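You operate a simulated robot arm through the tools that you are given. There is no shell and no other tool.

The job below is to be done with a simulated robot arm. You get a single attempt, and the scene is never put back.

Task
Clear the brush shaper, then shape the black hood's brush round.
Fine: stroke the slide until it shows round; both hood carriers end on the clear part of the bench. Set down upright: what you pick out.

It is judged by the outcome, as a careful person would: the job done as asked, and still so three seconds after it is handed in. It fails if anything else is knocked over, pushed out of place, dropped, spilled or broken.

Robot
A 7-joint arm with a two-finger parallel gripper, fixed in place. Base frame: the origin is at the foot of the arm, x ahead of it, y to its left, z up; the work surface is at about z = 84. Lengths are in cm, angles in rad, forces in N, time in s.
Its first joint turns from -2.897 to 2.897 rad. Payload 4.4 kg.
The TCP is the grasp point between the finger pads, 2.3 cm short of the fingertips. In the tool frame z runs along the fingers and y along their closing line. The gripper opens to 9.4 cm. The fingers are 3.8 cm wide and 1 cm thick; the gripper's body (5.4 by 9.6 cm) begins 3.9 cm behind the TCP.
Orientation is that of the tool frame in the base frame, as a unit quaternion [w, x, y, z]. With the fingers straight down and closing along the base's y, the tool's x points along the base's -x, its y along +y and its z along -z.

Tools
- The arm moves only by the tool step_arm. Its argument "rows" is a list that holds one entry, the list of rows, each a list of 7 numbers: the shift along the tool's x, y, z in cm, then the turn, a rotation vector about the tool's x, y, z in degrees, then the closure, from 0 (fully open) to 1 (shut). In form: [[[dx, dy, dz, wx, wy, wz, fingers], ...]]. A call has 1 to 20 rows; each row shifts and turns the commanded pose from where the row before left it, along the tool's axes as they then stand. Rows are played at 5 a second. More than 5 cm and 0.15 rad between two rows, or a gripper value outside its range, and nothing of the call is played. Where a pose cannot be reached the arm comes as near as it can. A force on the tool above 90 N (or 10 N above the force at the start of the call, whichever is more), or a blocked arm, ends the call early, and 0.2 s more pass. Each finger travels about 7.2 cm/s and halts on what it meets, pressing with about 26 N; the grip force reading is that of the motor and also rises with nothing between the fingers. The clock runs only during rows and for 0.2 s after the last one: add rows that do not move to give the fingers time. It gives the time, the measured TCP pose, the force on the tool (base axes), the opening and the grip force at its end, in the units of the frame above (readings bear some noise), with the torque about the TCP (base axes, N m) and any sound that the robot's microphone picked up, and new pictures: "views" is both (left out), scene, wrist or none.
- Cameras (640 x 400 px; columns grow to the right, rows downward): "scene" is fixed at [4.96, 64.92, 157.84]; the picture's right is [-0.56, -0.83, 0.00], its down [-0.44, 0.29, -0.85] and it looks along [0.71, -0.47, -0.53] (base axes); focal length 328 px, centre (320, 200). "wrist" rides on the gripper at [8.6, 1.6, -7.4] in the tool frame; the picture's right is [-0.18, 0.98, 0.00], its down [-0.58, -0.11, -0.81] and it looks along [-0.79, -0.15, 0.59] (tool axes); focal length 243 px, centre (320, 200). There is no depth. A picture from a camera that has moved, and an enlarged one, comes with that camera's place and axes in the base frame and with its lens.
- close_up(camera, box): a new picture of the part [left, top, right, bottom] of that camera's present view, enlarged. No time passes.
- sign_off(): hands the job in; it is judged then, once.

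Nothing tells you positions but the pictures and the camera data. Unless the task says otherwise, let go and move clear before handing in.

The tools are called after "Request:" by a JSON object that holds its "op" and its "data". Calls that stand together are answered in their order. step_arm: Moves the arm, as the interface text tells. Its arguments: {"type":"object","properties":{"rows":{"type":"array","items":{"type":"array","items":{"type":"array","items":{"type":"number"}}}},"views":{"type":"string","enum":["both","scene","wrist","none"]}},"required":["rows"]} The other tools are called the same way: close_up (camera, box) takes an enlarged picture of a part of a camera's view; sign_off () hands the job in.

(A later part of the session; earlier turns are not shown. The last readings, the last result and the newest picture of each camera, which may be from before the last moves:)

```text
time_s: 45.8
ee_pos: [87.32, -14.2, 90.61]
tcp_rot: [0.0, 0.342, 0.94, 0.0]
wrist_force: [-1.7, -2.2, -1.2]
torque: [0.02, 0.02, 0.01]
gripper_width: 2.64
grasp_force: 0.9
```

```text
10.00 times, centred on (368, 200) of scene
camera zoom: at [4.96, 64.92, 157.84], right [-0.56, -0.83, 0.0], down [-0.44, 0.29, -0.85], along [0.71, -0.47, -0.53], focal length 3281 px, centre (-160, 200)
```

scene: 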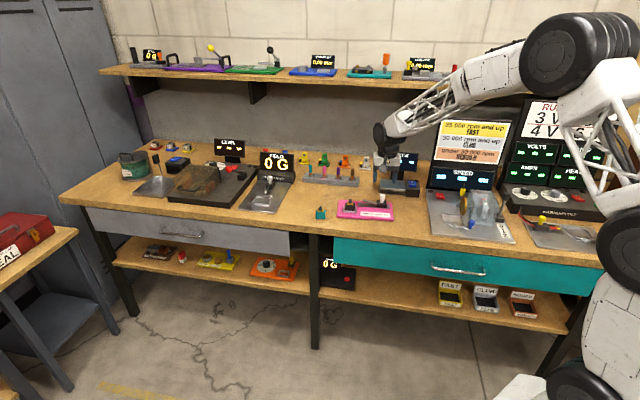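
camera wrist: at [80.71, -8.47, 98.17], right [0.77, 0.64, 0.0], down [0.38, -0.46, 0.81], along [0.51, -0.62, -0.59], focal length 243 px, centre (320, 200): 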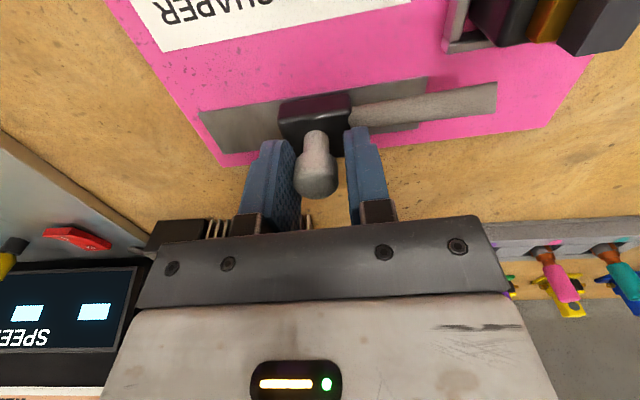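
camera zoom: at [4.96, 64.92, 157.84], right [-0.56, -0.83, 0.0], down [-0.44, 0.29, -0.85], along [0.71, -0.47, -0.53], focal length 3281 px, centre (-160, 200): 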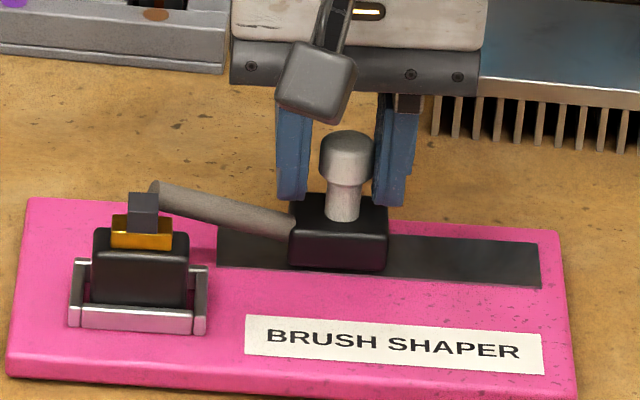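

Request:
{"op": "step_arm", "data": {"rows": [[[-0.005, 0.4, 0, 0, 0, 0, 0.73], [-0.005, 0.4, 0, 0, 0, 0, 0.73], [-0.005, 0.4, 0, 0, 0, 0, 0.73], [0, 0, 0, 0, 0, 0, 0.73]]], "views": "wrist"}}

Request:
{"op": "close_up", "data": {"camera": "scene", "box": [336, 180, 400, 220]}}

Request:
{"op": "close_up", "data": {"camera": "wrist", "box": [380, 0, 540, 100]}}

```text
time_s: 46.8
ee_pos: [87.98, -13.25, 90.53]
tcp_rot: [0.0, 0.342, 0.94, 0.0]
wrist_force: [-2.0, -2.7, 0.9]
torque: [-0.11, -0.03, 0.0]
gripper_width: 2.73
grasp_force: 2.6
camera wrist: at [82.36, -6.64, 98.16], right [0.77, 0.64, 0.0], down [0.38, -0.46, 0.81], along [0.51, -0.62, -0.59], focal length 243 px, centre (320, 200)
```

wrist: 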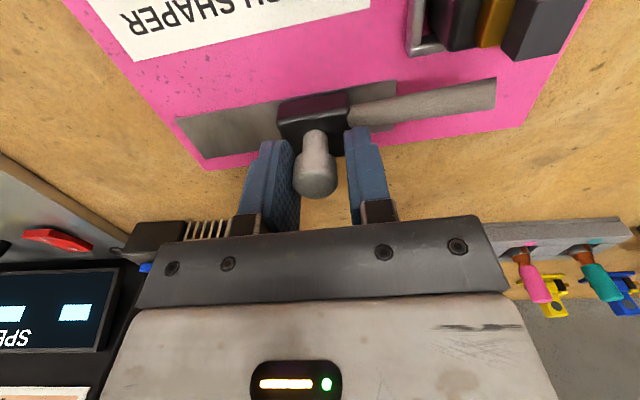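

```text
10.00 times, centred on (368, 200) of scene
camera zoom: at [4.96, 64.92, 157.84], right [-0.56, -0.83, 0.0], down [-0.44, 0.29, -0.85], along [0.71, -0.47, -0.53], focal length 3281 px, centre (-160, 200)
```

zoom: 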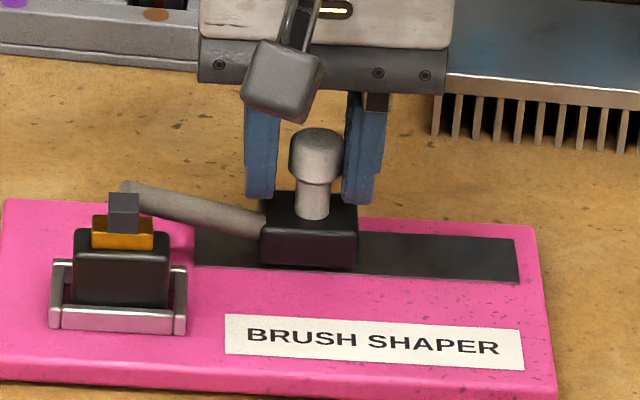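

```text
4.00 times, centred on (460, 50) of wrist
camera zoom: at [82.36, -6.64, 98.16], right [0.77, 0.64, 0.0], down [0.38, -0.46, 0.81], along [0.51, -0.62, -0.59], focal length 970 px, centre (-240, 800)
```

zoom: 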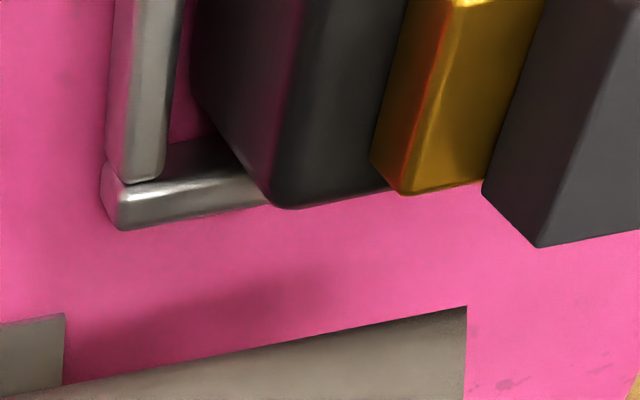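

The last step reached the end of the slide's travel and nudged the whole shaper about 0.9 cm along the bench, which I must undo. Before anything else, I'll ease back and see how the slide behaves.

Request:
{"op": "step_arm", "data": {"rows": [[[0.003, -0.3, 0, 0, 0, 0, 0.73], [0, 0, 0, 0, 0, 0, 0.73], [0, 0, 0, 0, 0, 0, 0.73]]], "views": "both"}}

Request:
{"op": "close_up", "data": {"camera": "scene", "box": [336, 180, 400, 220]}}

Request:
{"op": "close_up", "data": {"camera": "wrist", "box": [216, 90, 424, 220]}}

```text
time_s: 47.6
ee_pos: [87.82, -13.62, 90.47]
tcp_rot: [0.0, 0.342, 0.94, 0.0]
wrist_force: [-1.4, -1.8, 0.0]
torque: [0.02, 0.03, 0.04]
gripper_width: 2.6
grasp_force: 0.9
camera wrist: at [82.17, -6.86, 98.16], right [0.77, 0.64, 0.0], down [0.38, -0.46, 0.81], along [0.51, -0.62, -0.59], focal length 243 px, centre (320, 200)
```

scene: 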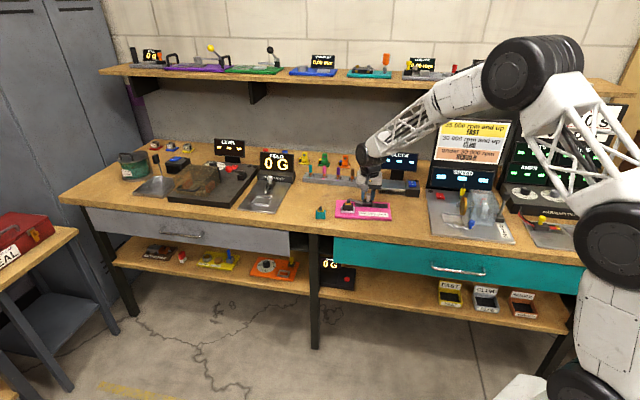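
wrist: 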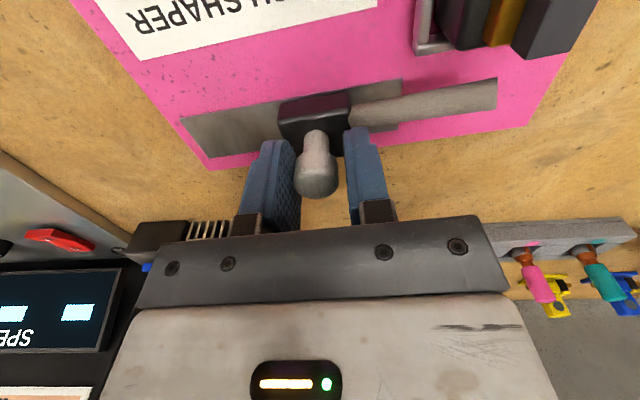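

```text
10.00 times, centred on (368, 200) of scene
camera zoom: at [4.96, 64.92, 157.84], right [-0.56, -0.83, 0.0], down [-0.44, 0.29, -0.85], along [0.71, -0.47, -0.53], focal length 3281 px, centre (-160, 200)
```

zoom: 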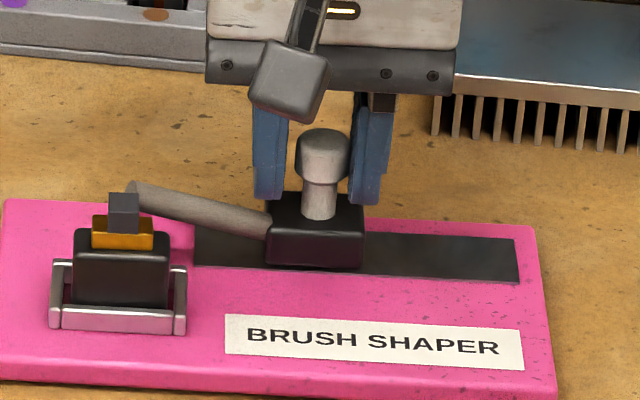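

```text
3.08 times, centred on (320, 155) of wrist
camera zoom: at [82.17, -6.86, 98.16], right [0.77, 0.64, 0.0], down [0.38, -0.46, 0.81], along [0.51, -0.62, -0.59], focal length 746 px, centre (320, 338)
```

zoom: 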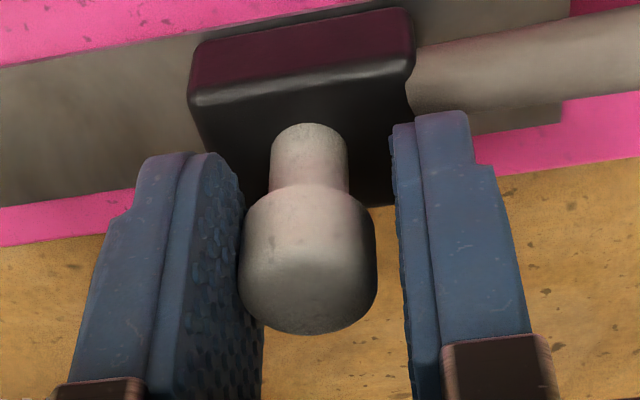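

The slide is spring-loaded and follows the finger back, with about 5 cm of travel. I'll let it return home slowly, then check the brush and the shaper's position.

Request:
{"op": "step_arm", "data": {"rows": [[[0.006, -0.5, 0, 0, 0, 0, 0.73], [0.006, -0.5, 0, 0, 0, 0, 0.73], [0.006, -0.5, 0, 0, 0, 0, 0.73], [0.006, -0.5, 0, 0, 0, 0, 0.73], [0.006, -0.5, 0, 0, 0, 0, 0.73], [0.006, -0.5, 0, 0, 0, 0, 0.73], [0.006, -0.5, 0, 0, 0, 0, 0.73], [0.006, -0.5, 0, 0, 0, 0, 0.73], [0.006, -0.5, 0, 0, 0, 0, 0.73], [0, 0, 0, 0, 0, 0, 0.73]]], "views": "both"}}

Request:
{"op": "close_up", "data": {"camera": "scene", "box": [336, 180, 400, 220]}}

Request:
{"op": "close_up", "data": {"camera": "wrist", "box": [216, 90, 424, 220]}}

```text
time_s: 49.8
ee_pos: [84.81, -16.87, 90.5]
tcp_rot: [0.0, 0.341, 0.94, 0.0]
wrist_force: [-0.6, 0.0, 0.4]
torque: [0.01, -0.01, 0.0]
gripper_width: 2.53
grasp_force: 0.1
camera wrist: at [79.16, -10.24, 98.15], right [0.77, 0.64, 0.0], down [0.38, -0.46, 0.81], along [0.51, -0.62, -0.59], focal length 243 px, centre (320, 200)
```

scene: 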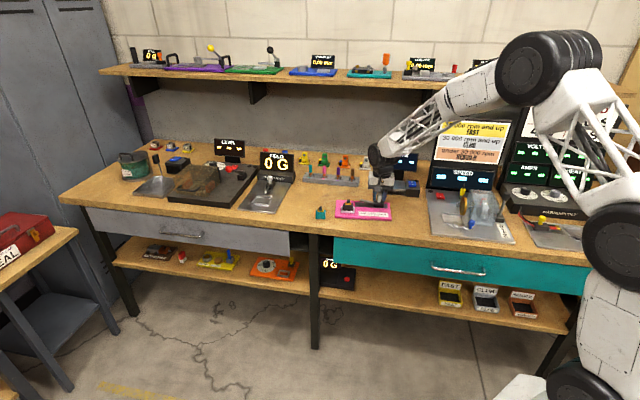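
wrist: 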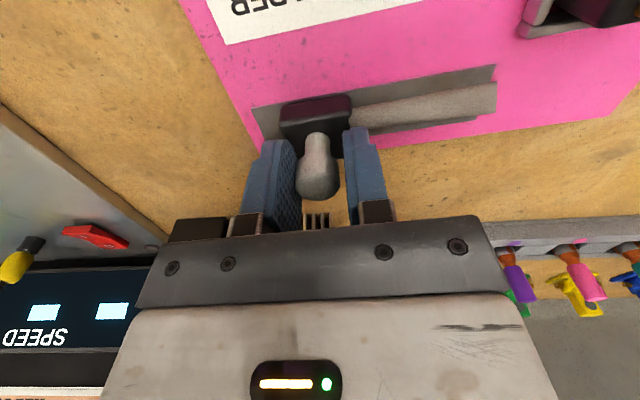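

```text
10.00 times, centred on (368, 200) of scene
camera zoom: at [4.96, 64.92, 157.84], right [-0.56, -0.83, 0.0], down [-0.44, 0.29, -0.85], along [0.71, -0.47, -0.53], focal length 3281 px, centre (-160, 200)
```

zoom: 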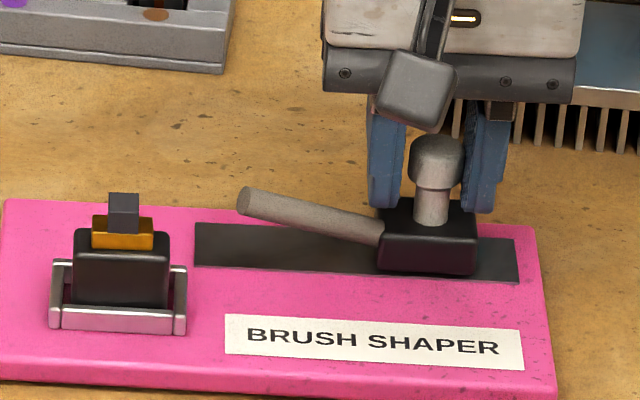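

```text
3.08 times, centred on (320, 155) of wrist
camera zoom: at [79.16, -10.24, 98.15], right [0.77, 0.64, 0.0], down [0.38, -0.46, 0.81], along [0.51, -0.62, -0.59], focal length 746 px, centre (320, 338)
```

zoom: 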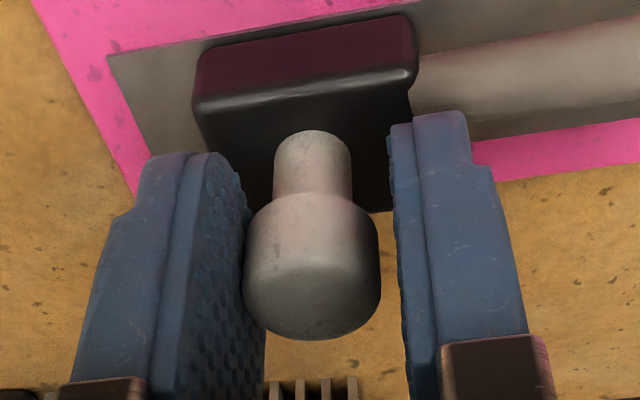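

The slide is about 0.2 cm short of home, and the brush is still square. I'll finish the return and look again.

Request:
{"op": "step_arm", "data": {"rows": [[[0.004, -0.4, 0, 0, 0, 0, 0.73], [0, 0, 0, 0, 0, 0, 0.73], [0, 0, 0, 0, 0, 0, 0.73]]], "views": "none"}}

Request:
{"op": "close_up", "data": {"camera": "scene", "box": [336, 180, 400, 220]}}

Request:
{"op": "close_up", "data": {"camera": "wrist", "box": [216, 90, 424, 220]}}

```text
time_s: 50.6
ee_pos: [84.57, -17.19, 90.55]
tcp_rot: [0.0, 0.341, 0.94, 0.0]
wrist_force: [0.1, 0.5, -0.7]
torque: [-0.02, 0.0, -0.02]
gripper_width: 2.56
grasp_force: 0.0
```

```text
10.00 times, centred on (368, 200) of scene
camera zoom: at [4.96, 64.92, 157.84], right [-0.56, -0.83, 0.0], down [-0.44, 0.29, -0.85], along [0.71, -0.47, -0.53], focal length 3281 px, centre (-160, 200)
```

zoom: 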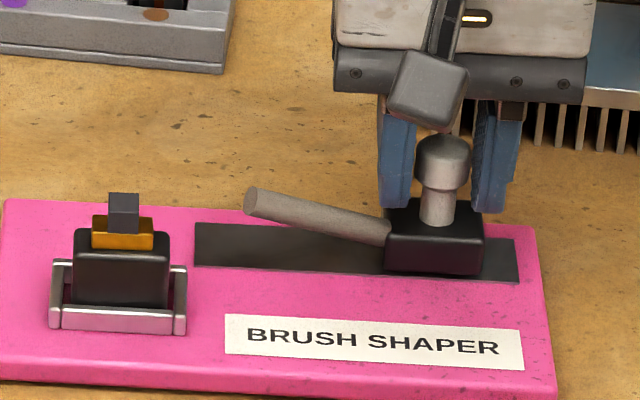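

```text
3.08 times, centred on (320, 155) of wrist
camera zoom: at [78.94, -10.61, 98.14], right [0.77, 0.64, 0.0], down [0.38, -0.46, 0.81], along [0.51, -0.62, -0.59], focal length 746 px, centre (320, 338)
```

zoom: 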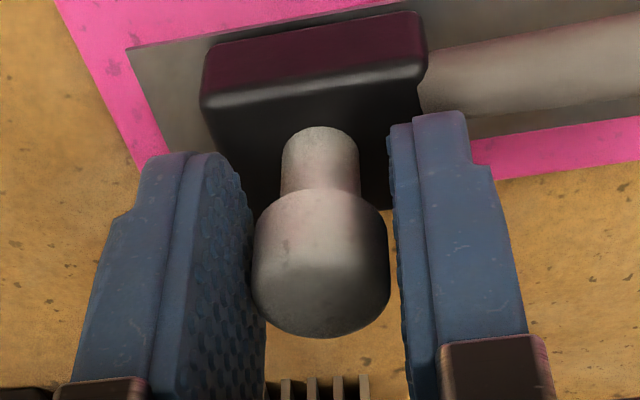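

Request:
{"op": "close_up", "data": {"camera": "scene", "box": [340, 196, 356, 206]}}

Request:
{"op": "close_up", "data": {"camera": "scene", "box": [328, 190, 400, 235]}}

```text
16.00 times, centred on (348, 201) of scene
camera zoom: at [4.96, 64.92, 157.84], right [-0.56, -0.83, 0.0], down [-0.44, 0.29, -0.85], along [0.71, -0.47, -0.53], focal length 5249 px, centre (-128, 184)
```

zoom: 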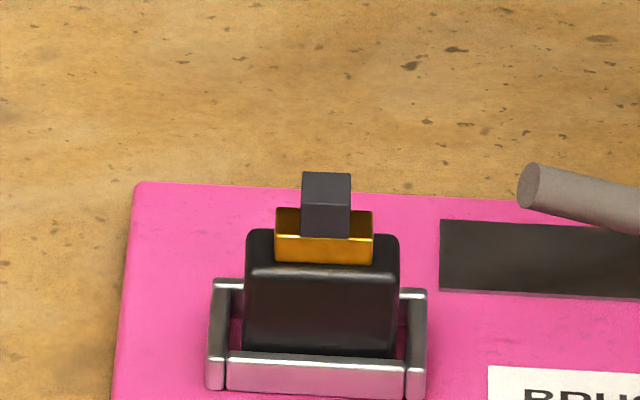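

```text
8.89 times, centred on (364, 212) of scene
camera zoom: at [4.96, 64.92, 157.84], right [-0.56, -0.83, 0.0], down [-0.44, 0.29, -0.85], along [0.71, -0.47, -0.53], focal length 2916 px, centre (-71, 89)
```

zoom: 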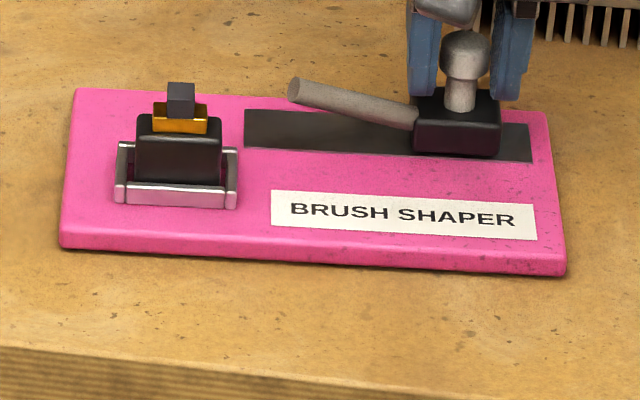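

I can see only one stroke's worth of travel and no change yet, so it probably needs several. First I'll restore the shaper by drawing the knob gently back past home with the far finger.

Request:
{"op": "step_arm", "data": {"rows": [[[0.002, -0.2, 0, 0, 0, 0, 0.73], [0.002, -0.2, 0, 0, 0, 0, 0.73], [0.002, -0.2, 0, 0, 0, 0, 0.73], [0, 0, 0, 0, 0, 0, 0.73]]], "views": "none"}}

Request:
{"op": "close_up", "data": {"camera": "scene", "box": [336, 180, 400, 220]}}

```text
time_s: 51.6
ee_pos: [84.21, -17.56, 90.56]
tcp_rot: [0.001, 0.342, 0.94, 0.001]
wrist_force: [5.0, 8.5, 4.3]
torque: [0.03, -0.06, 0.02]
gripper_width: 2.92
grasp_force: 4.5
```

```text
10.00 times, centred on (368, 200) of scene
camera zoom: at [4.96, 64.92, 157.84], right [-0.56, -0.83, 0.0], down [-0.44, 0.29, -0.85], along [0.71, -0.47, -0.53], focal length 3281 px, centre (-160, 200)
```

zoom: 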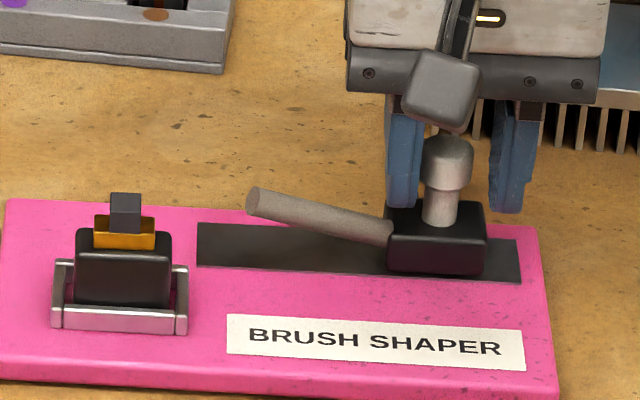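

The finger just yielded open and the shaper hardly moved, so its friction is higher than that. I'll re-centre on the knob, grip it properly and draw it back in small steps.

Request:
{"op": "step_arm", "data": {"rows": [[[0, 0.25, 0, 0, 0, 0, 0.7], [0, 0.25, 0, 0, 0, 0, 0.7], [0, 0, 0, 0, 0, 0, 0.7], [0, 0, 0, 0, 0, 0, 0.85], [0, 0, 0, 0, 0, 0, 1], [0, 0, 0, 0, 0, 0, 1]]], "views": "wrist"}}

```text
time_s: 53.0
ee_pos: [84.35, -17.26, 90.58]
tcp_rot: [0.0, 0.341, 0.94, 0.0]
wrist_force: [-1.3, 0.1, 0.3]
torque: [0.27, -0.12, -0.01]
gripper_width: 2.16
grasp_force: 26.3
camera wrist: at [78.81, -10.6, 98.21], right [0.77, 0.64, 0.0], down [0.38, -0.46, 0.81], along [0.51, -0.62, -0.59], focal length 243 px, centre (320, 200)
```

wrist: 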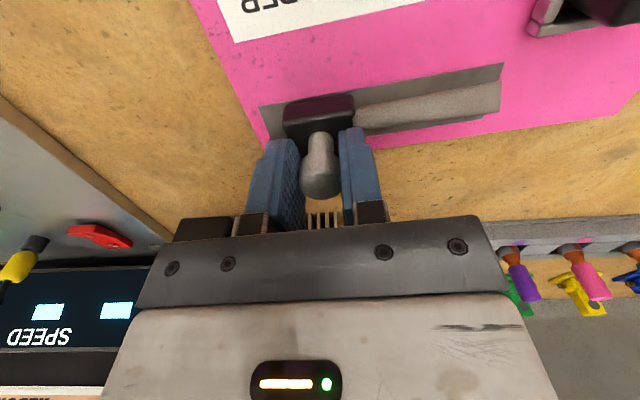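

Request:
{"op": "step_arm", "data": {"rows": [[[0.002, -0.15, 0, 0, 0, 0, 1], [0.002, -0.15, 0, 0, 0, 0, 1], [0.002, -0.15, 0, 0, 0, 0, 1], [0, 0, 0, 0, 0, 0, 1]]], "views": "none"}}

Request:
{"op": "close_up", "data": {"camera": "scene", "box": [336, 180, 400, 220]}}

```text
time_s: 54.0
ee_pos: [84.22, -17.66, 90.61]
tcp_rot: [0.0, 0.341, 0.94, 0.0]
wrist_force: [3.7, 7.5, 1.2]
torque: [-0.15, 0.15, -0.04]
gripper_width: 2.19
grasp_force: 25.6
```

```text
10.00 times, centred on (368, 200) of scene
camera zoom: at [4.96, 64.92, 157.84], right [-0.56, -0.83, 0.0], down [-0.44, 0.29, -0.85], along [0.71, -0.47, -0.53], focal length 3281 px, centre (-160, 200)
```

zoom: 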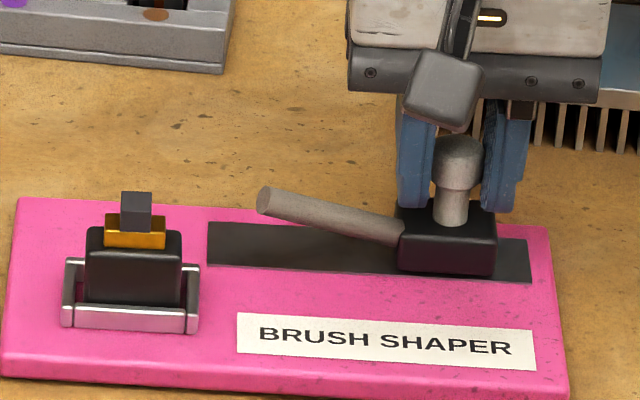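

It's coming back: about 10 px, or 0.4 cm, still to go. I'll pull a little more.

Request:
{"op": "step_arm", "data": {"rows": [[[0.002, -0.14, 0, 0, 0, 0, 1], [0.002, -0.14, 0, 0, 0, 0, 1], [0.002, -0.12, 0, 0, 0, 0, 1], [0, 0, 0, 0, 0, 0, 1]]], "views": "none"}}

Request:
{"op": "close_up", "data": {"camera": "scene", "box": [336, 180, 400, 220]}}

Request:
{"op": "close_up", "data": {"camera": "scene", "box": [328, 183, 400, 228]}}

```text
time_s: 55.0
ee_pos: [84.0, -18.01, 90.72]
tcp_rot: [0.0, 0.341, 0.94, 0.0]
wrist_force: [5.2, 4.4, -1.0]
torque: [0.25, -0.3, -0.02]
gripper_width: 2.16
grasp_force: 25.9
```

```text
10.00 times, centred on (368, 200) of scene
camera zoom: at [4.96, 64.92, 157.84], right [-0.56, -0.83, 0.0], down [-0.44, 0.29, -0.85], along [0.71, -0.47, -0.53], focal length 3281 px, centre (-160, 200)
```

zoom: 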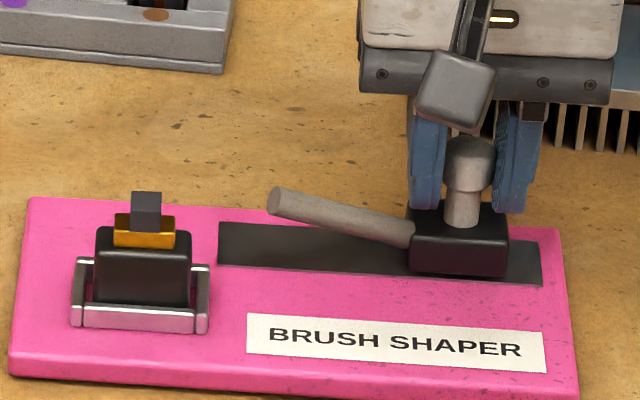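

```text
8.89 times, centred on (364, 206) of scene
camera zoom: at [4.96, 64.92, 157.84], right [-0.56, -0.83, 0.0], down [-0.44, 0.29, -0.85], along [0.71, -0.47, -0.53], focal length 2916 px, centre (-71, 151)
```

zoom: 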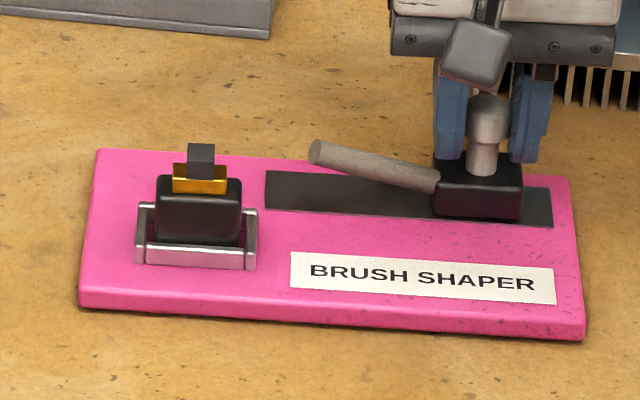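

The shaper is back within about 0.1 cm of where it was. Now I'll make a proper stroke, pushing loosely with one finger and stopping short of the end of travel.

Request:
{"op": "step_arm", "data": {"rows": [[[0, 0.04, 0, 0, 0, 0, 0.85], [0, 0, 0, 0, 0, 0, 0.73], [0, 0, 0, 0, 0, 0, 0.73], [-0.006, 0.5, 0, 0, 0, 0, 0.73], [-0.006, 0.5, 0, 0, 0, 0, 0.73], [-0.006, 0.5, 0, 0, 0, 0, 0.73], [-0.006, 0.5, 0, 0, 0, 0, 0.73], [-0.006, 0.5, 0, 0, 0, 0, 0.73], [-0.006, 0.5, 0, 0, 0, 0, 0.73], [-0.006, 0.5, 0, 0, 0, 0, 0.73], [-0.006, 0.5, 0, 0, 0, 0, 0.73], [-0.005, 0.4, 0, 0, 0, 0, 0.73], [0, 0, 0, 0, 0, 0, 0.73]]], "views": "none"}}

Request:
{"op": "close_up", "data": {"camera": "scene", "box": [336, 180, 400, 220]}}

```text
time_s: 57.8
ee_pos: [86.78, -14.7, 90.61]
tcp_rot: [0.0, 0.342, 0.94, 0.0]
wrist_force: [-1.3, -1.6, 0.6]
torque: [0.04, 0.0, 0.01]
gripper_width: 2.65
grasp_force: 1.0
```

```text
10.00 times, centred on (368, 200) of scene
camera zoom: at [4.96, 64.92, 157.84], right [-0.56, -0.83, 0.0], down [-0.44, 0.29, -0.85], along [0.71, -0.47, -0.53], focal length 3281 px, centre (-160, 200)
```

zoom: 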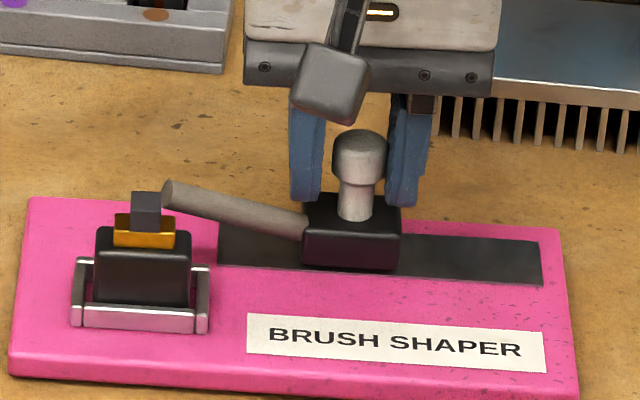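

Request:
{"op": "step_arm", "data": {"rows": [[[-0.002, 0.15, 0, 0, 0, 0, 0.73], [-0.002, 0.15, 0, 0, 0, 0, 0.73], [-0.001, 0.1, 0, 0, 0, 0, 0.73], [0, 0, 0, 0, 0, 0, 0.73]]], "views": "none"}}

Request:
{"op": "close_up", "data": {"camera": "scene", "box": [336, 180, 400, 220]}}

```text
time_s: 58.8
ee_pos: [87.17, -14.35, 90.79]
tcp_rot: [0.0, 0.342, 0.94, 0.0]
wrist_force: [-2.6, -1.9, 0.5]
torque: [0.01, -0.02, 0.01]
gripper_width: 2.66
grasp_force: 1.6
```

```text
10.00 times, centred on (368, 200) of scene
camera zoom: at [4.96, 64.92, 157.84], right [-0.56, -0.83, 0.0], down [-0.44, 0.29, -0.85], along [0.71, -0.47, -0.53], focal length 3281 px, centre (-160, 200)
```

zoom: 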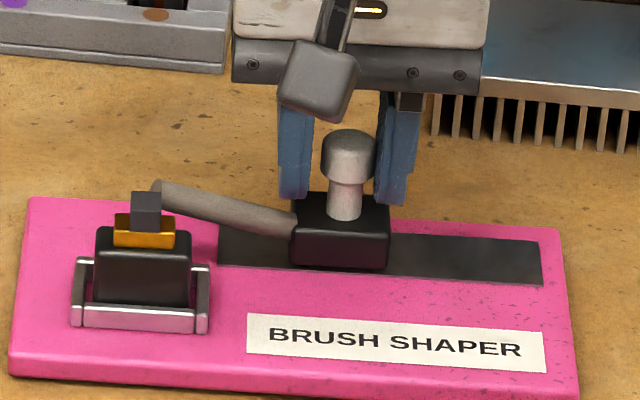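

That's nearly the full travel with the shaper still in place. I'll return it to home.

Request:
{"op": "step_arm", "data": {"rows": [[[0.006, -0.5, 0, 0, 0, 0, 0.73], [0.006, -0.5, 0, 0, 0, 0, 0.73], [0.006, -0.5, 0, 0, 0, 0, 0.73], [0.006, -0.5, 0, 0, 0, 0, 0.73], [0.006, -0.5, 0, 0, 0, 0, 0.73], [0.006, -0.5, 0, 0, 0, 0, 0.73], [0.006, -0.5, 0, 0, 0, 0, 0.73], [0.006, -0.5, 0, 0, 0, 0, 0.73], [0.006, -0.5, 0, 0, 0, 0, 0.73], [0.003, -0.25, 0, 0, 0, 0, 0.73], [0, 0, 0, 0, 0, 0, 0.73], [0, 0, 0, 0, 0, 0, 0.73]]], "views": "none"}}

Request:
{"op": "close_up", "data": {"camera": "scene", "box": [336, 180, 400, 220]}}

Request:
{"op": "close_up", "data": {"camera": "scene", "box": [340, 192, 372, 212]}}

```text
time_s: 61.4
ee_pos: [84.02, -17.91, 90.53]
tcp_rot: [0.0, 0.341, 0.94, -0.001]
wrist_force: [0.1, -0.7, -0.1]
torque: [0.02, -0.01, -0.04]
gripper_width: 2.54
grasp_force: 0.2
```

```text
10.00 times, centred on (368, 200) of scene
camera zoom: at [4.96, 64.92, 157.84], right [-0.56, -0.83, 0.0], down [-0.44, 0.29, -0.85], along [0.71, -0.47, -0.53], focal length 3281 px, centre (-160, 200)
```

zoom: 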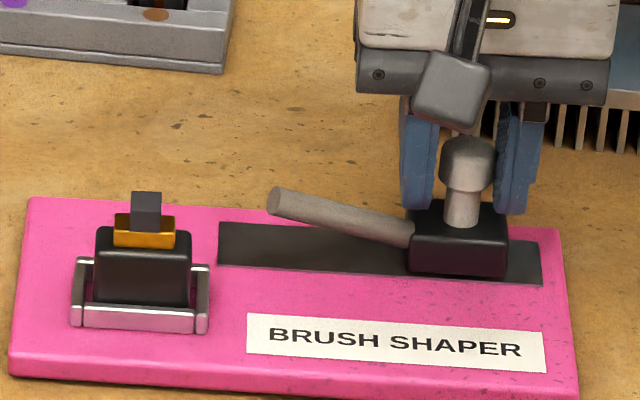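

```text
16.00 times, centred on (356, 202) of scene
camera zoom: at [4.96, 64.92, 157.84], right [-0.56, -0.83, 0.0], down [-0.44, 0.29, -0.85], along [0.71, -0.47, -0.53], focal length 5249 px, centre (-256, 168)
```

zoom: 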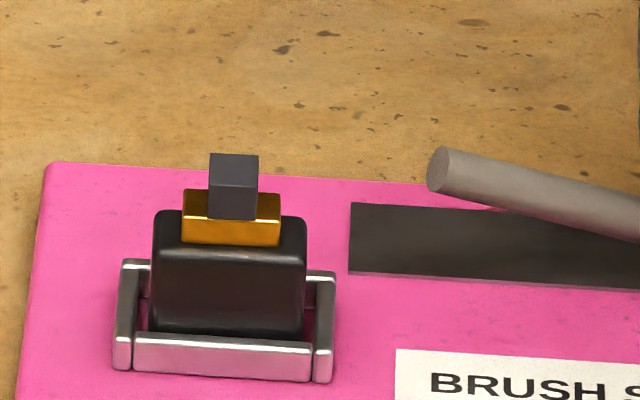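

Still square after this stroke, and the slide shows nothing different yet. I'll do another full stroke, out and back.

Request:
{"op": "step_arm", "data": {"rows": [[[-0.006, 0.5, 0, 0, 0, 0, 0.73], [-0.006, 0.5, 0, 0, 0, 0, 0.73], [-0.006, 0.5, 0, 0, 0, 0, 0.73], [-0.006, 0.5, 0, 0, 0, 0, 0.73], [-0.006, 0.5, 0, 0, 0, 0, 0.73], [-0.006, 0.5, 0, 0, 0, 0, 0.73], [-0.006, 0.5, 0, 0, 0, 0, 0.73], [-0.006, 0.5, 0, 0, 0, 0, 0.73], [-0.006, 0.5, 0, 0, 0, 0, 0.73], [-0.003, 0.25, 0, 0, 0, 0, 0.73], [-0.001, 0.1, 0, 0, 0, 0, 0.73], [0, 0, 0, 0, 0, 0, 0.73]]], "views": "none"}}

Request:
{"op": "close_up", "data": {"camera": "scene", "box": [336, 180, 400, 220]}}

Request:
{"op": "close_up", "data": {"camera": "wrist", "box": [380, 0, 540, 100]}}

```text
time_s: 64.0
ee_pos: [87.19, -14.23, 90.73]
tcp_rot: [-0.001, 0.342, 0.94, 0.0]
wrist_force: [-1.6, -2.6, 0.7]
torque: [-0.01, 0.02, -0.01]
gripper_width: 2.65
grasp_force: 1.0
```

```text
10.00 times, centred on (368, 200) of scene
camera zoom: at [4.96, 64.92, 157.84], right [-0.56, -0.83, 0.0], down [-0.44, 0.29, -0.85], along [0.71, -0.47, -0.53], focal length 3281 px, centre (-160, 200)
```

zoom: 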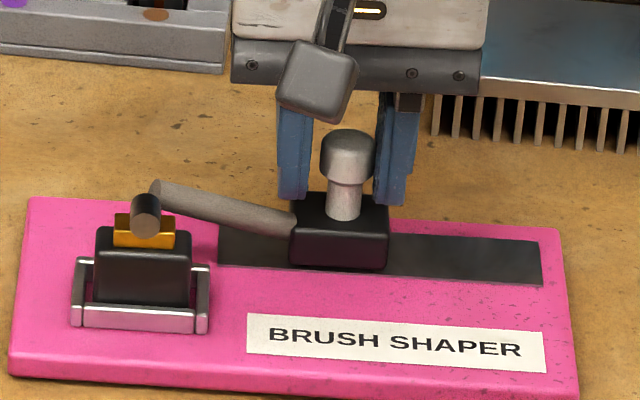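

```text
4.00 times, centred on (460, 50) of wrist
camera zoom: at [81.54, -7.6, 98.23], right [0.77, 0.64, 0.0], down [0.38, -0.46, 0.81], along [0.51, -0.62, -0.59], focal length 970 px, centre (-240, 800)
```

zoom: 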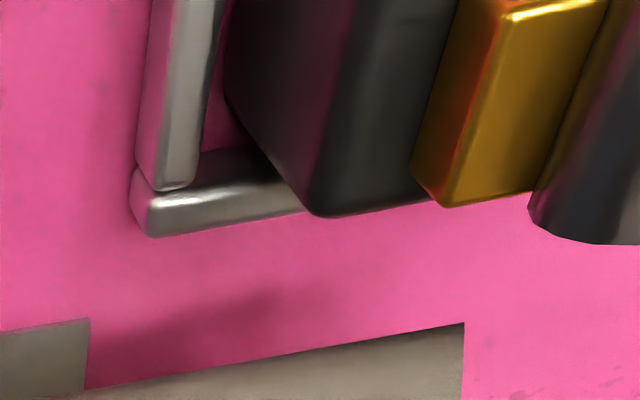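

The brush is now round, matching the teal one, so no more strokes. I'll return the slide gently to home and check it stays round.

Request:
{"op": "step_arm", "data": {"rows": [[[0.006, -0.5, 0, 0, 0, 0, 0.73], [0.006, -0.5, 0, 0, 0, 0, 0.73], [0.006, -0.5, 0, 0, 0, 0, 0.73], [0.006, -0.5, 0, 0, 0, 0, 0.73], [0.006, -0.5, 0, 0, 0, 0, 0.73], [0.006, -0.5, 0, 0, 0, 0, 0.73], [0.006, -0.5, 0, 0, 0, 0, 0.73], [0.006, -0.5, 0, 0, 0, 0, 0.73], [0.006, -0.5, 0, 0, 0, 0, 0.73], [0.003, -0.3, 0, 0, 0, 0, 0.73], [0, 0, 0, 0, 0, 0, 0.73], [0, 0, 0, 0, 0, 0, 0.73]]], "views": "wrist"}}

Request:
{"op": "close_up", "data": {"camera": "scene", "box": [328, 183, 400, 228]}}

Request:
{"op": "close_up", "data": {"camera": "wrist", "box": [216, 90, 424, 220]}}

```text
time_s: 66.6
ee_pos: [83.96, -17.82, 90.6]
tcp_rot: [0.0, 0.342, 0.94, 0.0]
wrist_force: [-0.7, -0.2, -0.1]
torque: [-0.01, 0.0, 0.0]
gripper_width: 2.55
grasp_force: 0.0
camera wrist: at [78.4, -11.2, 98.16], right [0.77, 0.64, 0.0], down [0.38, -0.46, 0.81], along [0.51, -0.62, -0.59], focal length 243 px, centre (320, 200)
```

wrist: 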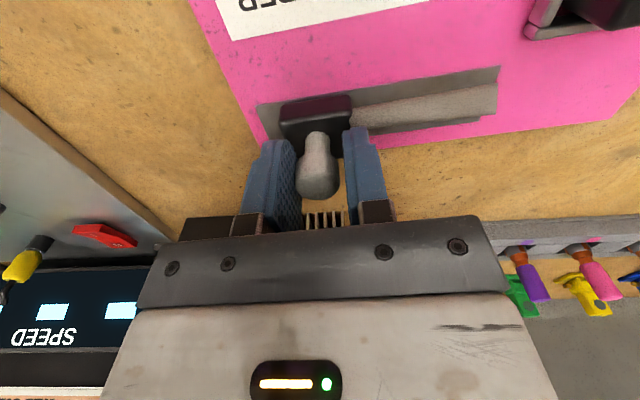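

```text
8.89 times, centred on (364, 206) of scene
camera zoom: at [4.96, 64.92, 157.84], right [-0.56, -0.83, 0.0], down [-0.44, 0.29, -0.85], along [0.71, -0.47, -0.53], focal length 2916 px, centre (-71, 151)
```

zoom: 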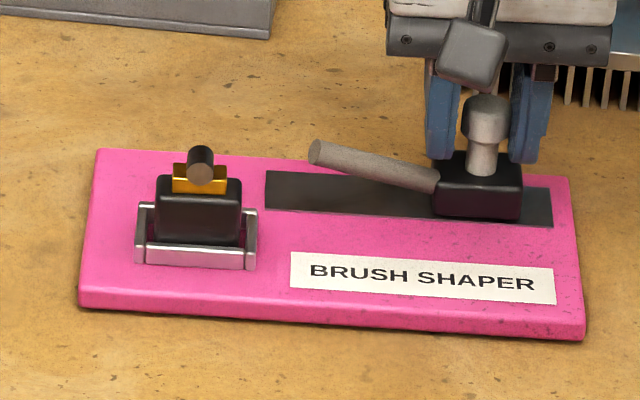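

```text
3.08 times, centred on (320, 155) of wrist
camera zoom: at [78.4, -11.2, 98.16], right [0.77, 0.64, 0.0], down [0.38, -0.46, 0.81], along [0.51, -0.62, -0.59], focal length 746 px, centre (320, 338)
```

zoom: 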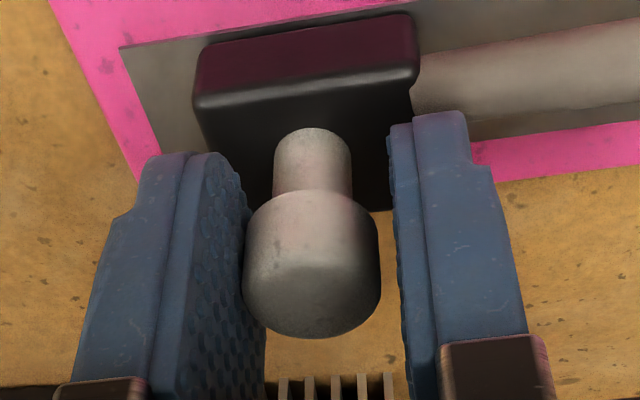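

The slide is home and the brush is round. I'll centre on the knob, open a little and rise clear.

Request:
{"op": "step_arm", "data": {"rows": [[[0, -0.12, 0, 0, 0, 0, 0.73], [0, 0, 0, 0, 0, 0, 0.64], [0, 0, 0, 0, 0, 0, 0.64], [0, 0, -1, 0, 0, 0, 0.64], [0, 0, -2, 0, 0, 0, 0.64], [0, 0, -3, 0, 0, 0, 0.64], [0, 0, -3, 0, 0, 0, 0.64], [0, 0, 0, 0, 0, 0, 0.64]]], "views": "both"}}

Request:
{"op": "close_up", "data": {"camera": "scene", "box": [328, 183, 400, 228]}}

```text
time_s: 68.4
ee_pos: [83.79, -17.99, 99.63]
tcp_rot: [0.0, 0.341, 0.94, 0.001]
wrist_force: [0.3, 0.9, -1.0]
torque: [0.01, 0.0, -0.02]
gripper_width: 3.4
grasp_force: 0.0
camera wrist: at [78.22, -11.24, 107.18], right [0.77, 0.64, 0.0], down [0.38, -0.46, 0.81], along [0.51, -0.62, -0.59], focal length 243 px, centre (320, 200)
```

scene: 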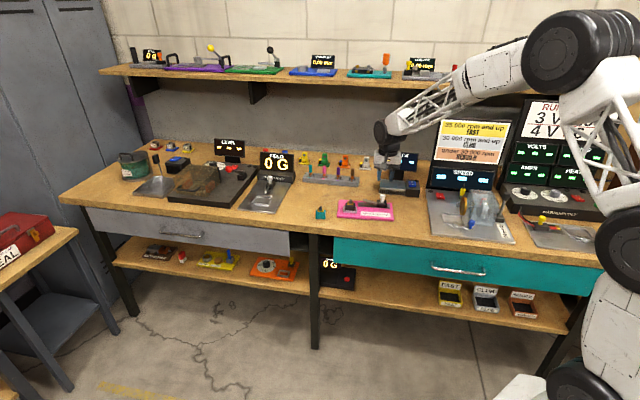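
wrist: 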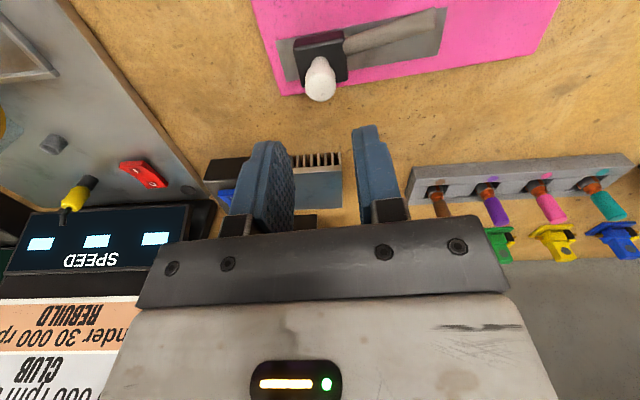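

```text
8.89 times, centred on (364, 206) of scene
camera zoom: at [4.96, 64.92, 157.84], right [-0.56, -0.83, 0.0], down [-0.44, 0.29, -0.85], along [0.71, -0.47, -0.53], focal length 2916 px, centre (-71, 151)
```

zoom: 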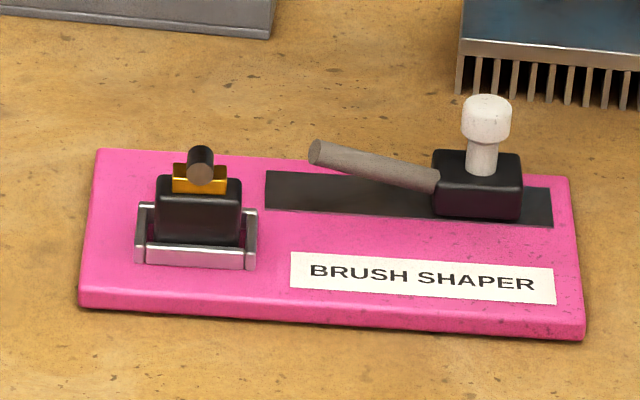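

The shaper is in place and the brush is round. Next I'll go back over the black hood with the gripper vertical.

Request:
{"op": "step_arm", "data": {"rows": [[[0.5, 1.4, 0, 0, 0, 0, 0.32], [1.08, 3.2, 0, 0, 0, 0, 0.32], [1.08, 3.2, 0, 0, 0, 0, 0.32], [1.08, 3.2, 0, 0, 0, 0, 0.32], [0.52, 1.55, 0, 0, 0, 0, 0.32], [0, 0, 1.5, 0, 0, 0, 0.32], [0, 0, 2, 0, 0, 0, 0.32], [0, 0, 2, 0, 0, 0, 0.32], [0, 0, 1.5, 0, 0, 0, 0.32], [0, 0, 0, 0, 0, 0, 0.32]]], "views": "both"}}

Request:
{"op": "close_up", "data": {"camera": "wrist", "box": [216, 40, 424, 170]}}

Request:
{"op": "close_up", "data": {"camera": "scene", "box": [324, 175, 388, 215]}}

```text
time_s: 70.6
ee_pos: [88.84, -5.6, 92.68]
tcp_rot: [-0.001, 0.343, 0.939, 0.0]
wrist_force: [0.2, 0.0, -0.1]
torque: [0.02, -0.04, -0.03]
gripper_width: 6.4
grasp_force: 0.1
camera wrist: at [83.1, 0.95, 100.22], right [0.77, 0.64, 0.0], down [0.38, -0.46, 0.81], along [0.51, -0.62, -0.59], focal length 243 px, centre (320, 200)
```

scene: 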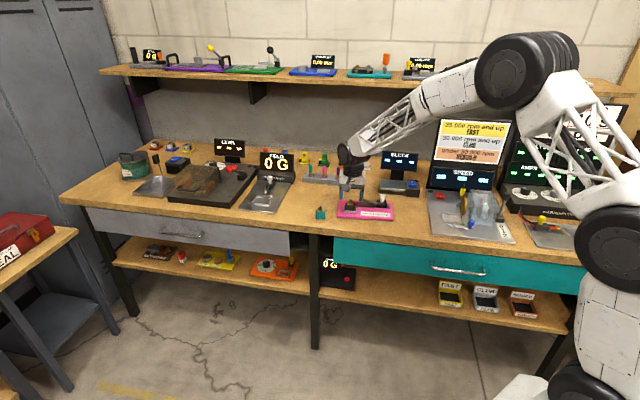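
wrist: 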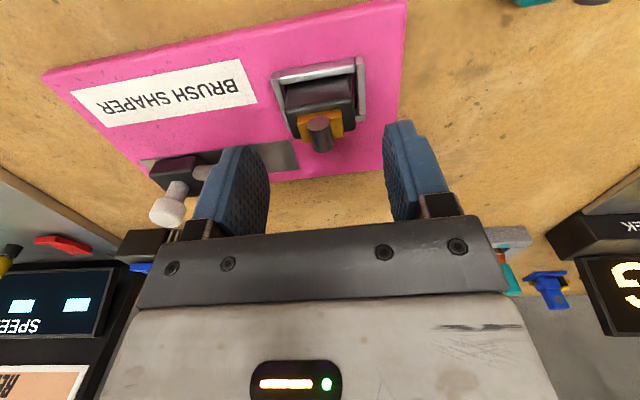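

```text
3.08 times, centred on (320, 105) of wrist
camera zoom: at [83.1, 0.95, 100.22], right [0.77, 0.64, 0.0], down [0.38, -0.46, 0.81], along [0.51, -0.62, -0.59], focal length 746 px, centre (320, 492)
```

zoom: 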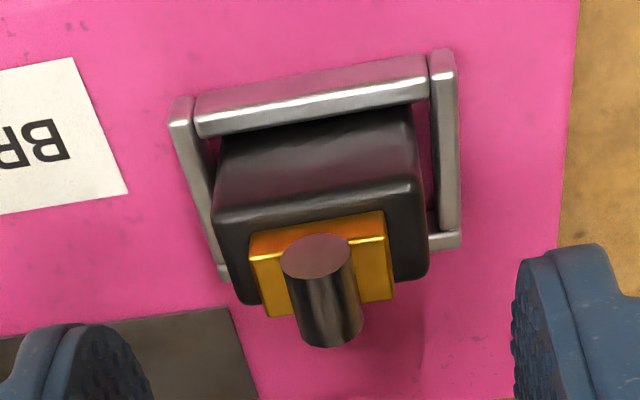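

```text
10.00 times, centred on (356, 195) of scene
camera zoom: at [4.96, 64.92, 157.84], right [-0.56, -0.83, 0.0], down [-0.44, 0.29, -0.85], along [0.71, -0.47, -0.53], focal length 3281 px, centre (-40, 250)
```

zoom: 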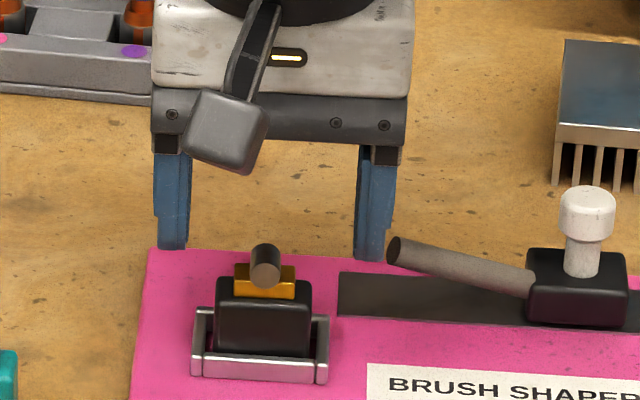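

The gripper is aligned over the hood. I'll shift 0.25 cm forward and lower to the same grip height as before.

Request:
{"op": "step_arm", "data": {"rows": [[[0.22, 0, 1.3, 0, 0, 0, 0.32], [0, 0, 1.3, 0, 0, 0, 0.32], [0, 0, 0.8, 0, 0, 0, 0.32], [0, 0, 0.5, 0, 0, 0, 0.32], [0, 0, 0, 0, 0, 0, 0.32]]], "views": "none"}}

Request:
{"op": "close_up", "data": {"camera": "wrist", "box": [200, 80, 440, 230]}}

Request:
{"op": "close_up", "data": {"camera": "scene", "box": [324, 175, 388, 215]}}

```text
time_s: 71.8
ee_pos: [88.55, -5.48, 88.71]
tcp_rot: [0.0, 0.342, 0.94, 0.001]
wrist_force: [0.1, -0.5, 1.1]
torque: [0.0, 0.0, 0.02]
gripper_width: 6.38
grasp_force: 0.2
```

```text
2.67 times, centred on (320, 155) of wrist
camera zoom: at [82.95, 1.16, 96.28], right [0.77, 0.64, 0.0], down [0.38, -0.46, 0.81], along [0.51, -0.62, -0.59], focal length 647 px, centre (320, 320)
```

zoom: 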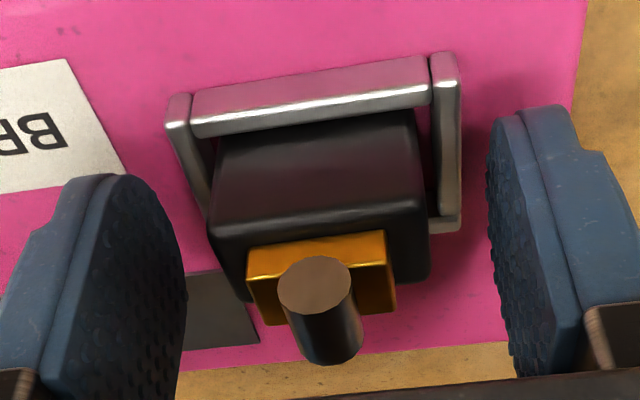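

```text
10.00 times, centred on (356, 195) of scene
camera zoom: at [4.96, 64.92, 157.84], right [-0.56, -0.83, 0.0], down [-0.44, 0.29, -0.85], along [0.71, -0.47, -0.53], focal length 3281 px, centre (-40, 250)
```

zoom: 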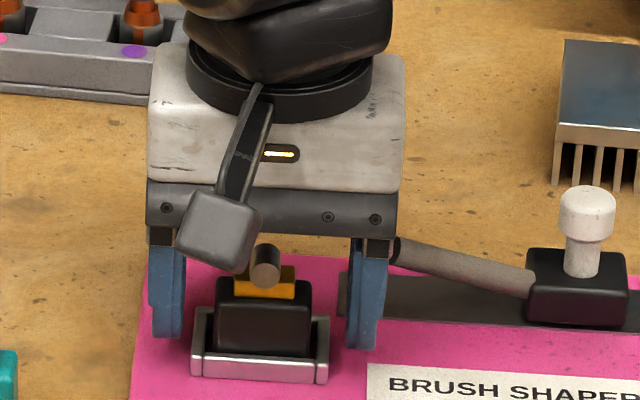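

Request:
{"op": "step_arm", "data": {"rows": [[[0, 0, 0, 0, 0, 0, 0.5], [0, 0, 0, 0, 0, 0, 0.62], [0, 0, 0, 0, 0, 0, 0.8], [0, 0, 0, 0, 0, 0, 1], [0, 0, 0, 0, 0, 0, 1], [0, 0, 0, 0, 0, 0, 1]]], "views": "none"}}

Request:
{"op": "close_up", "data": {"camera": "scene", "box": [328, 183, 400, 228]}}

```text
time_s: 73.2
ee_pos: [88.55, -5.43, 88.68]
tcp_rot: [0.0, 0.341, 0.94, 0.0]
wrist_force: [-0.4, 0.7, 0.2]
torque: [0.0, 0.01, 0.01]
gripper_width: 3.73
grasp_force: 26.3
```

```text
8.89 times, centred on (364, 206) of scene
camera zoom: at [4.96, 64.92, 157.84], right [-0.56, -0.83, 0.0], down [-0.44, 0.29, -0.85], along [0.71, -0.47, -0.53], focal length 2916 px, centre (-71, 151)
```

zoom: 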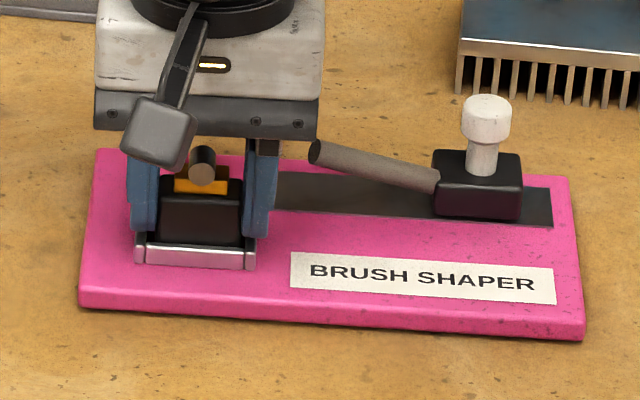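

The black hood is held again. I'll lift it clear and move it to open bench near [97, 2.3], about 5.5 cm behind the teal hood.

Request:
{"op": "step_arm", "data": {"rows": [[[0, 0, -0.5, 0, 0, 0, 1], [0, 0, -0.8, 0, 0, 0, 1], [0, 0, -1.2, 0, 0, 0, 1], [0, 0, -1.5, 0, 0, 0, 1], [0, 0, -1.5, 0, 0, 0, 1], [0, 0, 0, 0, 0, 0, 1], [-0.15, 1.4, 0, 0, 0, 0, 1], [-0.4, 2.85, 0, 0, 0, 0, 1], [-0.4, 2.85, 0, 0, 0, 0, 1], [-0.4, 2.85, 0, 0, 0, 0, 1], [-0.16, 1.39, 0, 0, 0, 0, 1], [0, 0, 0, 0, 0, 0, 1]]], "views": "both"}}

Request:
{"op": "close_up", "data": {"camera": "scene", "box": [288, 175, 368, 225]}}

```text
time_s: 75.8
ee_pos: [97.06, 2.31, 94.18]
tcp_rot: [0.0, 0.341, 0.94, 0.0]
wrist_force: [0.1, 0.7, 0.8]
torque: [-0.02, 0.02, 0.02]
gripper_width: 3.72
grasp_force: 26.0
camera wrist: at [91.4, 8.92, 101.8], right [0.77, 0.64, 0.0], down [0.38, -0.46, 0.81], along [0.51, -0.62, -0.59], focal length 243 px, centre (320, 200)
```

scene: 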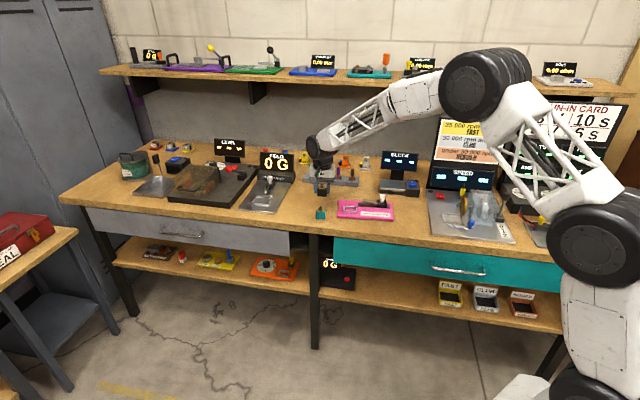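
wrist: 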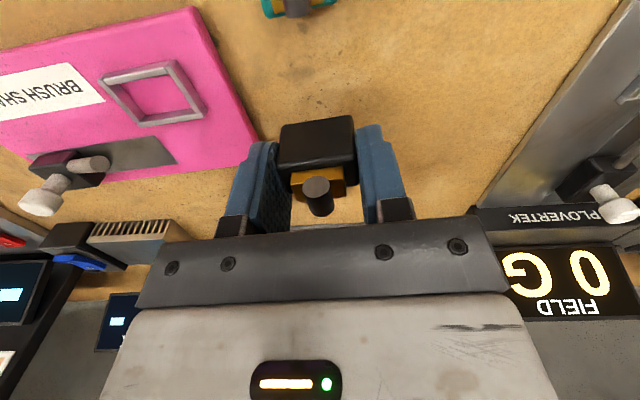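

```text
8.00 times, centred on (328, 200) of scene
camera zoom: at [4.96, 64.92, 157.84], right [-0.56, -0.83, 0.0], down [-0.44, 0.29, -0.85], along [0.71, -0.47, -0.53], focal length 2625 px, centre (256, 200)
```

zoom: 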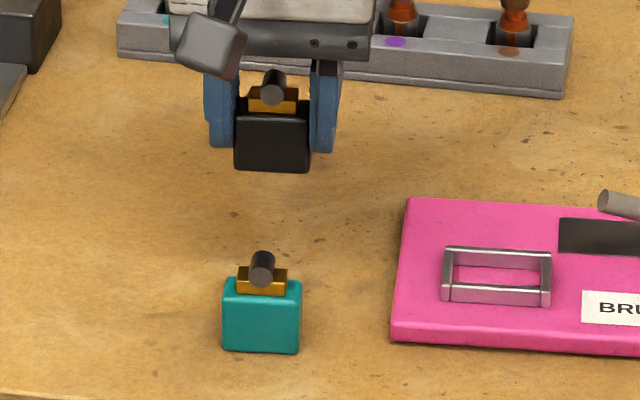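

Everything is upright and the path is clear. I'll lower it toward the bench.

Request:
{"op": "step_arm", "data": {"rows": [[[0, 0, 1.0, 0, 0, 0, 1], [0, 0, 1.5, 0, 0, 0, 1], [0, 0, 1.5, 0, 0, 0, 1], [0, 0, 1.2, 0, 0, 0, 1], [0, 0, 0.8, 0, 0, 0, 1], [0, 0, 0.3, 0, 0, 0, 1], [0, 0, 0.2, 0, 0, 0, 1], [0, 0, 0, 0, 0, 0, 1]]], "views": "none"}}

```text
time_s: 77.6
ee_pos: [97.03, 2.35, 87.75]
tcp_rot: [0.0, 0.342, 0.94, 0.0]
wrist_force: [0.1, -0.6, -0.8]
torque: [0.01, 0.03, 0.0]
gripper_width: 3.73
grasp_force: 26.0
```

Request:
{"op": "step_arm", "data": {"rows": [[[0, 0, 0.15, 0, 0, 0, 1], [0, 0, 0.1, 0, 0, 0, 1], [0, 0, 0, 0, 0, 0, 1], [0, 0, 0, 0, 0, 0, 1]]], "views": "none"}}

```text
time_s: 78.6
ee_pos: [97.09, 2.22, 87.43]
tcp_rot: [0.0, 0.342, 0.94, 0.0]
wrist_force: [-1.1, 0.1, 0.3]
torque: [0.0, -0.01, 0.01]
gripper_width: 3.68
grasp_force: 25.9
```

Request:
{"op": "step_arm", "data": {"rows": [[[0, 0, 0.08, 0, 0, 0, 1], [0, 0, 0, 0, 0, 0, 1], [0, 0, 0, 0, 0, 0, 1]]], "views": "none"}}

```text
time_s: 79.4
ee_pos: [97.06, 2.26, 87.28]
tcp_rot: [0.0, 0.342, 0.94, 0.0]
wrist_force: [-0.3, -0.7, -0.2]
torque: [-0.02, -0.02, -0.02]
gripper_width: 3.75
grasp_force: 26.0
```

Request:
{"op": "step_arm", "data": {"rows": [[[0, 0, 0.06, 0, 0, 0, 1], [0, 0, 0, 0, 0, 0, 1], [0, 0, 0, 0, 0, 0, 1]]], "views": "none"}}

```text
time_s: 80.2
ee_pos: [97.09, 2.25, 87.28]
tcp_rot: [0.0, 0.341, 0.94, 0.0]
wrist_force: [0.3, 0.2, 0.5]
torque: [-0.05, 0.02, -0.01]
gripper_width: 3.73
grasp_force: 26.2
```

Request:
{"op": "step_arm", "data": {"rows": [[[0, 0, 0.06, 0, 0, 0, 1], [0, 0, 0, 0, 0, 0, 1], [0, 0, 0, 0, 0, 0, 1]]], "views": "none"}}

```text
time_s: 81.0
ee_pos: [97.05, 2.47, 87.26]
tcp_rot: [0.0, 0.342, 0.94, -0.001]
wrist_force: [-1.7, -0.8, 10.4]
torque: [0.0, 0.08, 0.01]
gripper_width: 3.71
grasp_force: 25.8
```

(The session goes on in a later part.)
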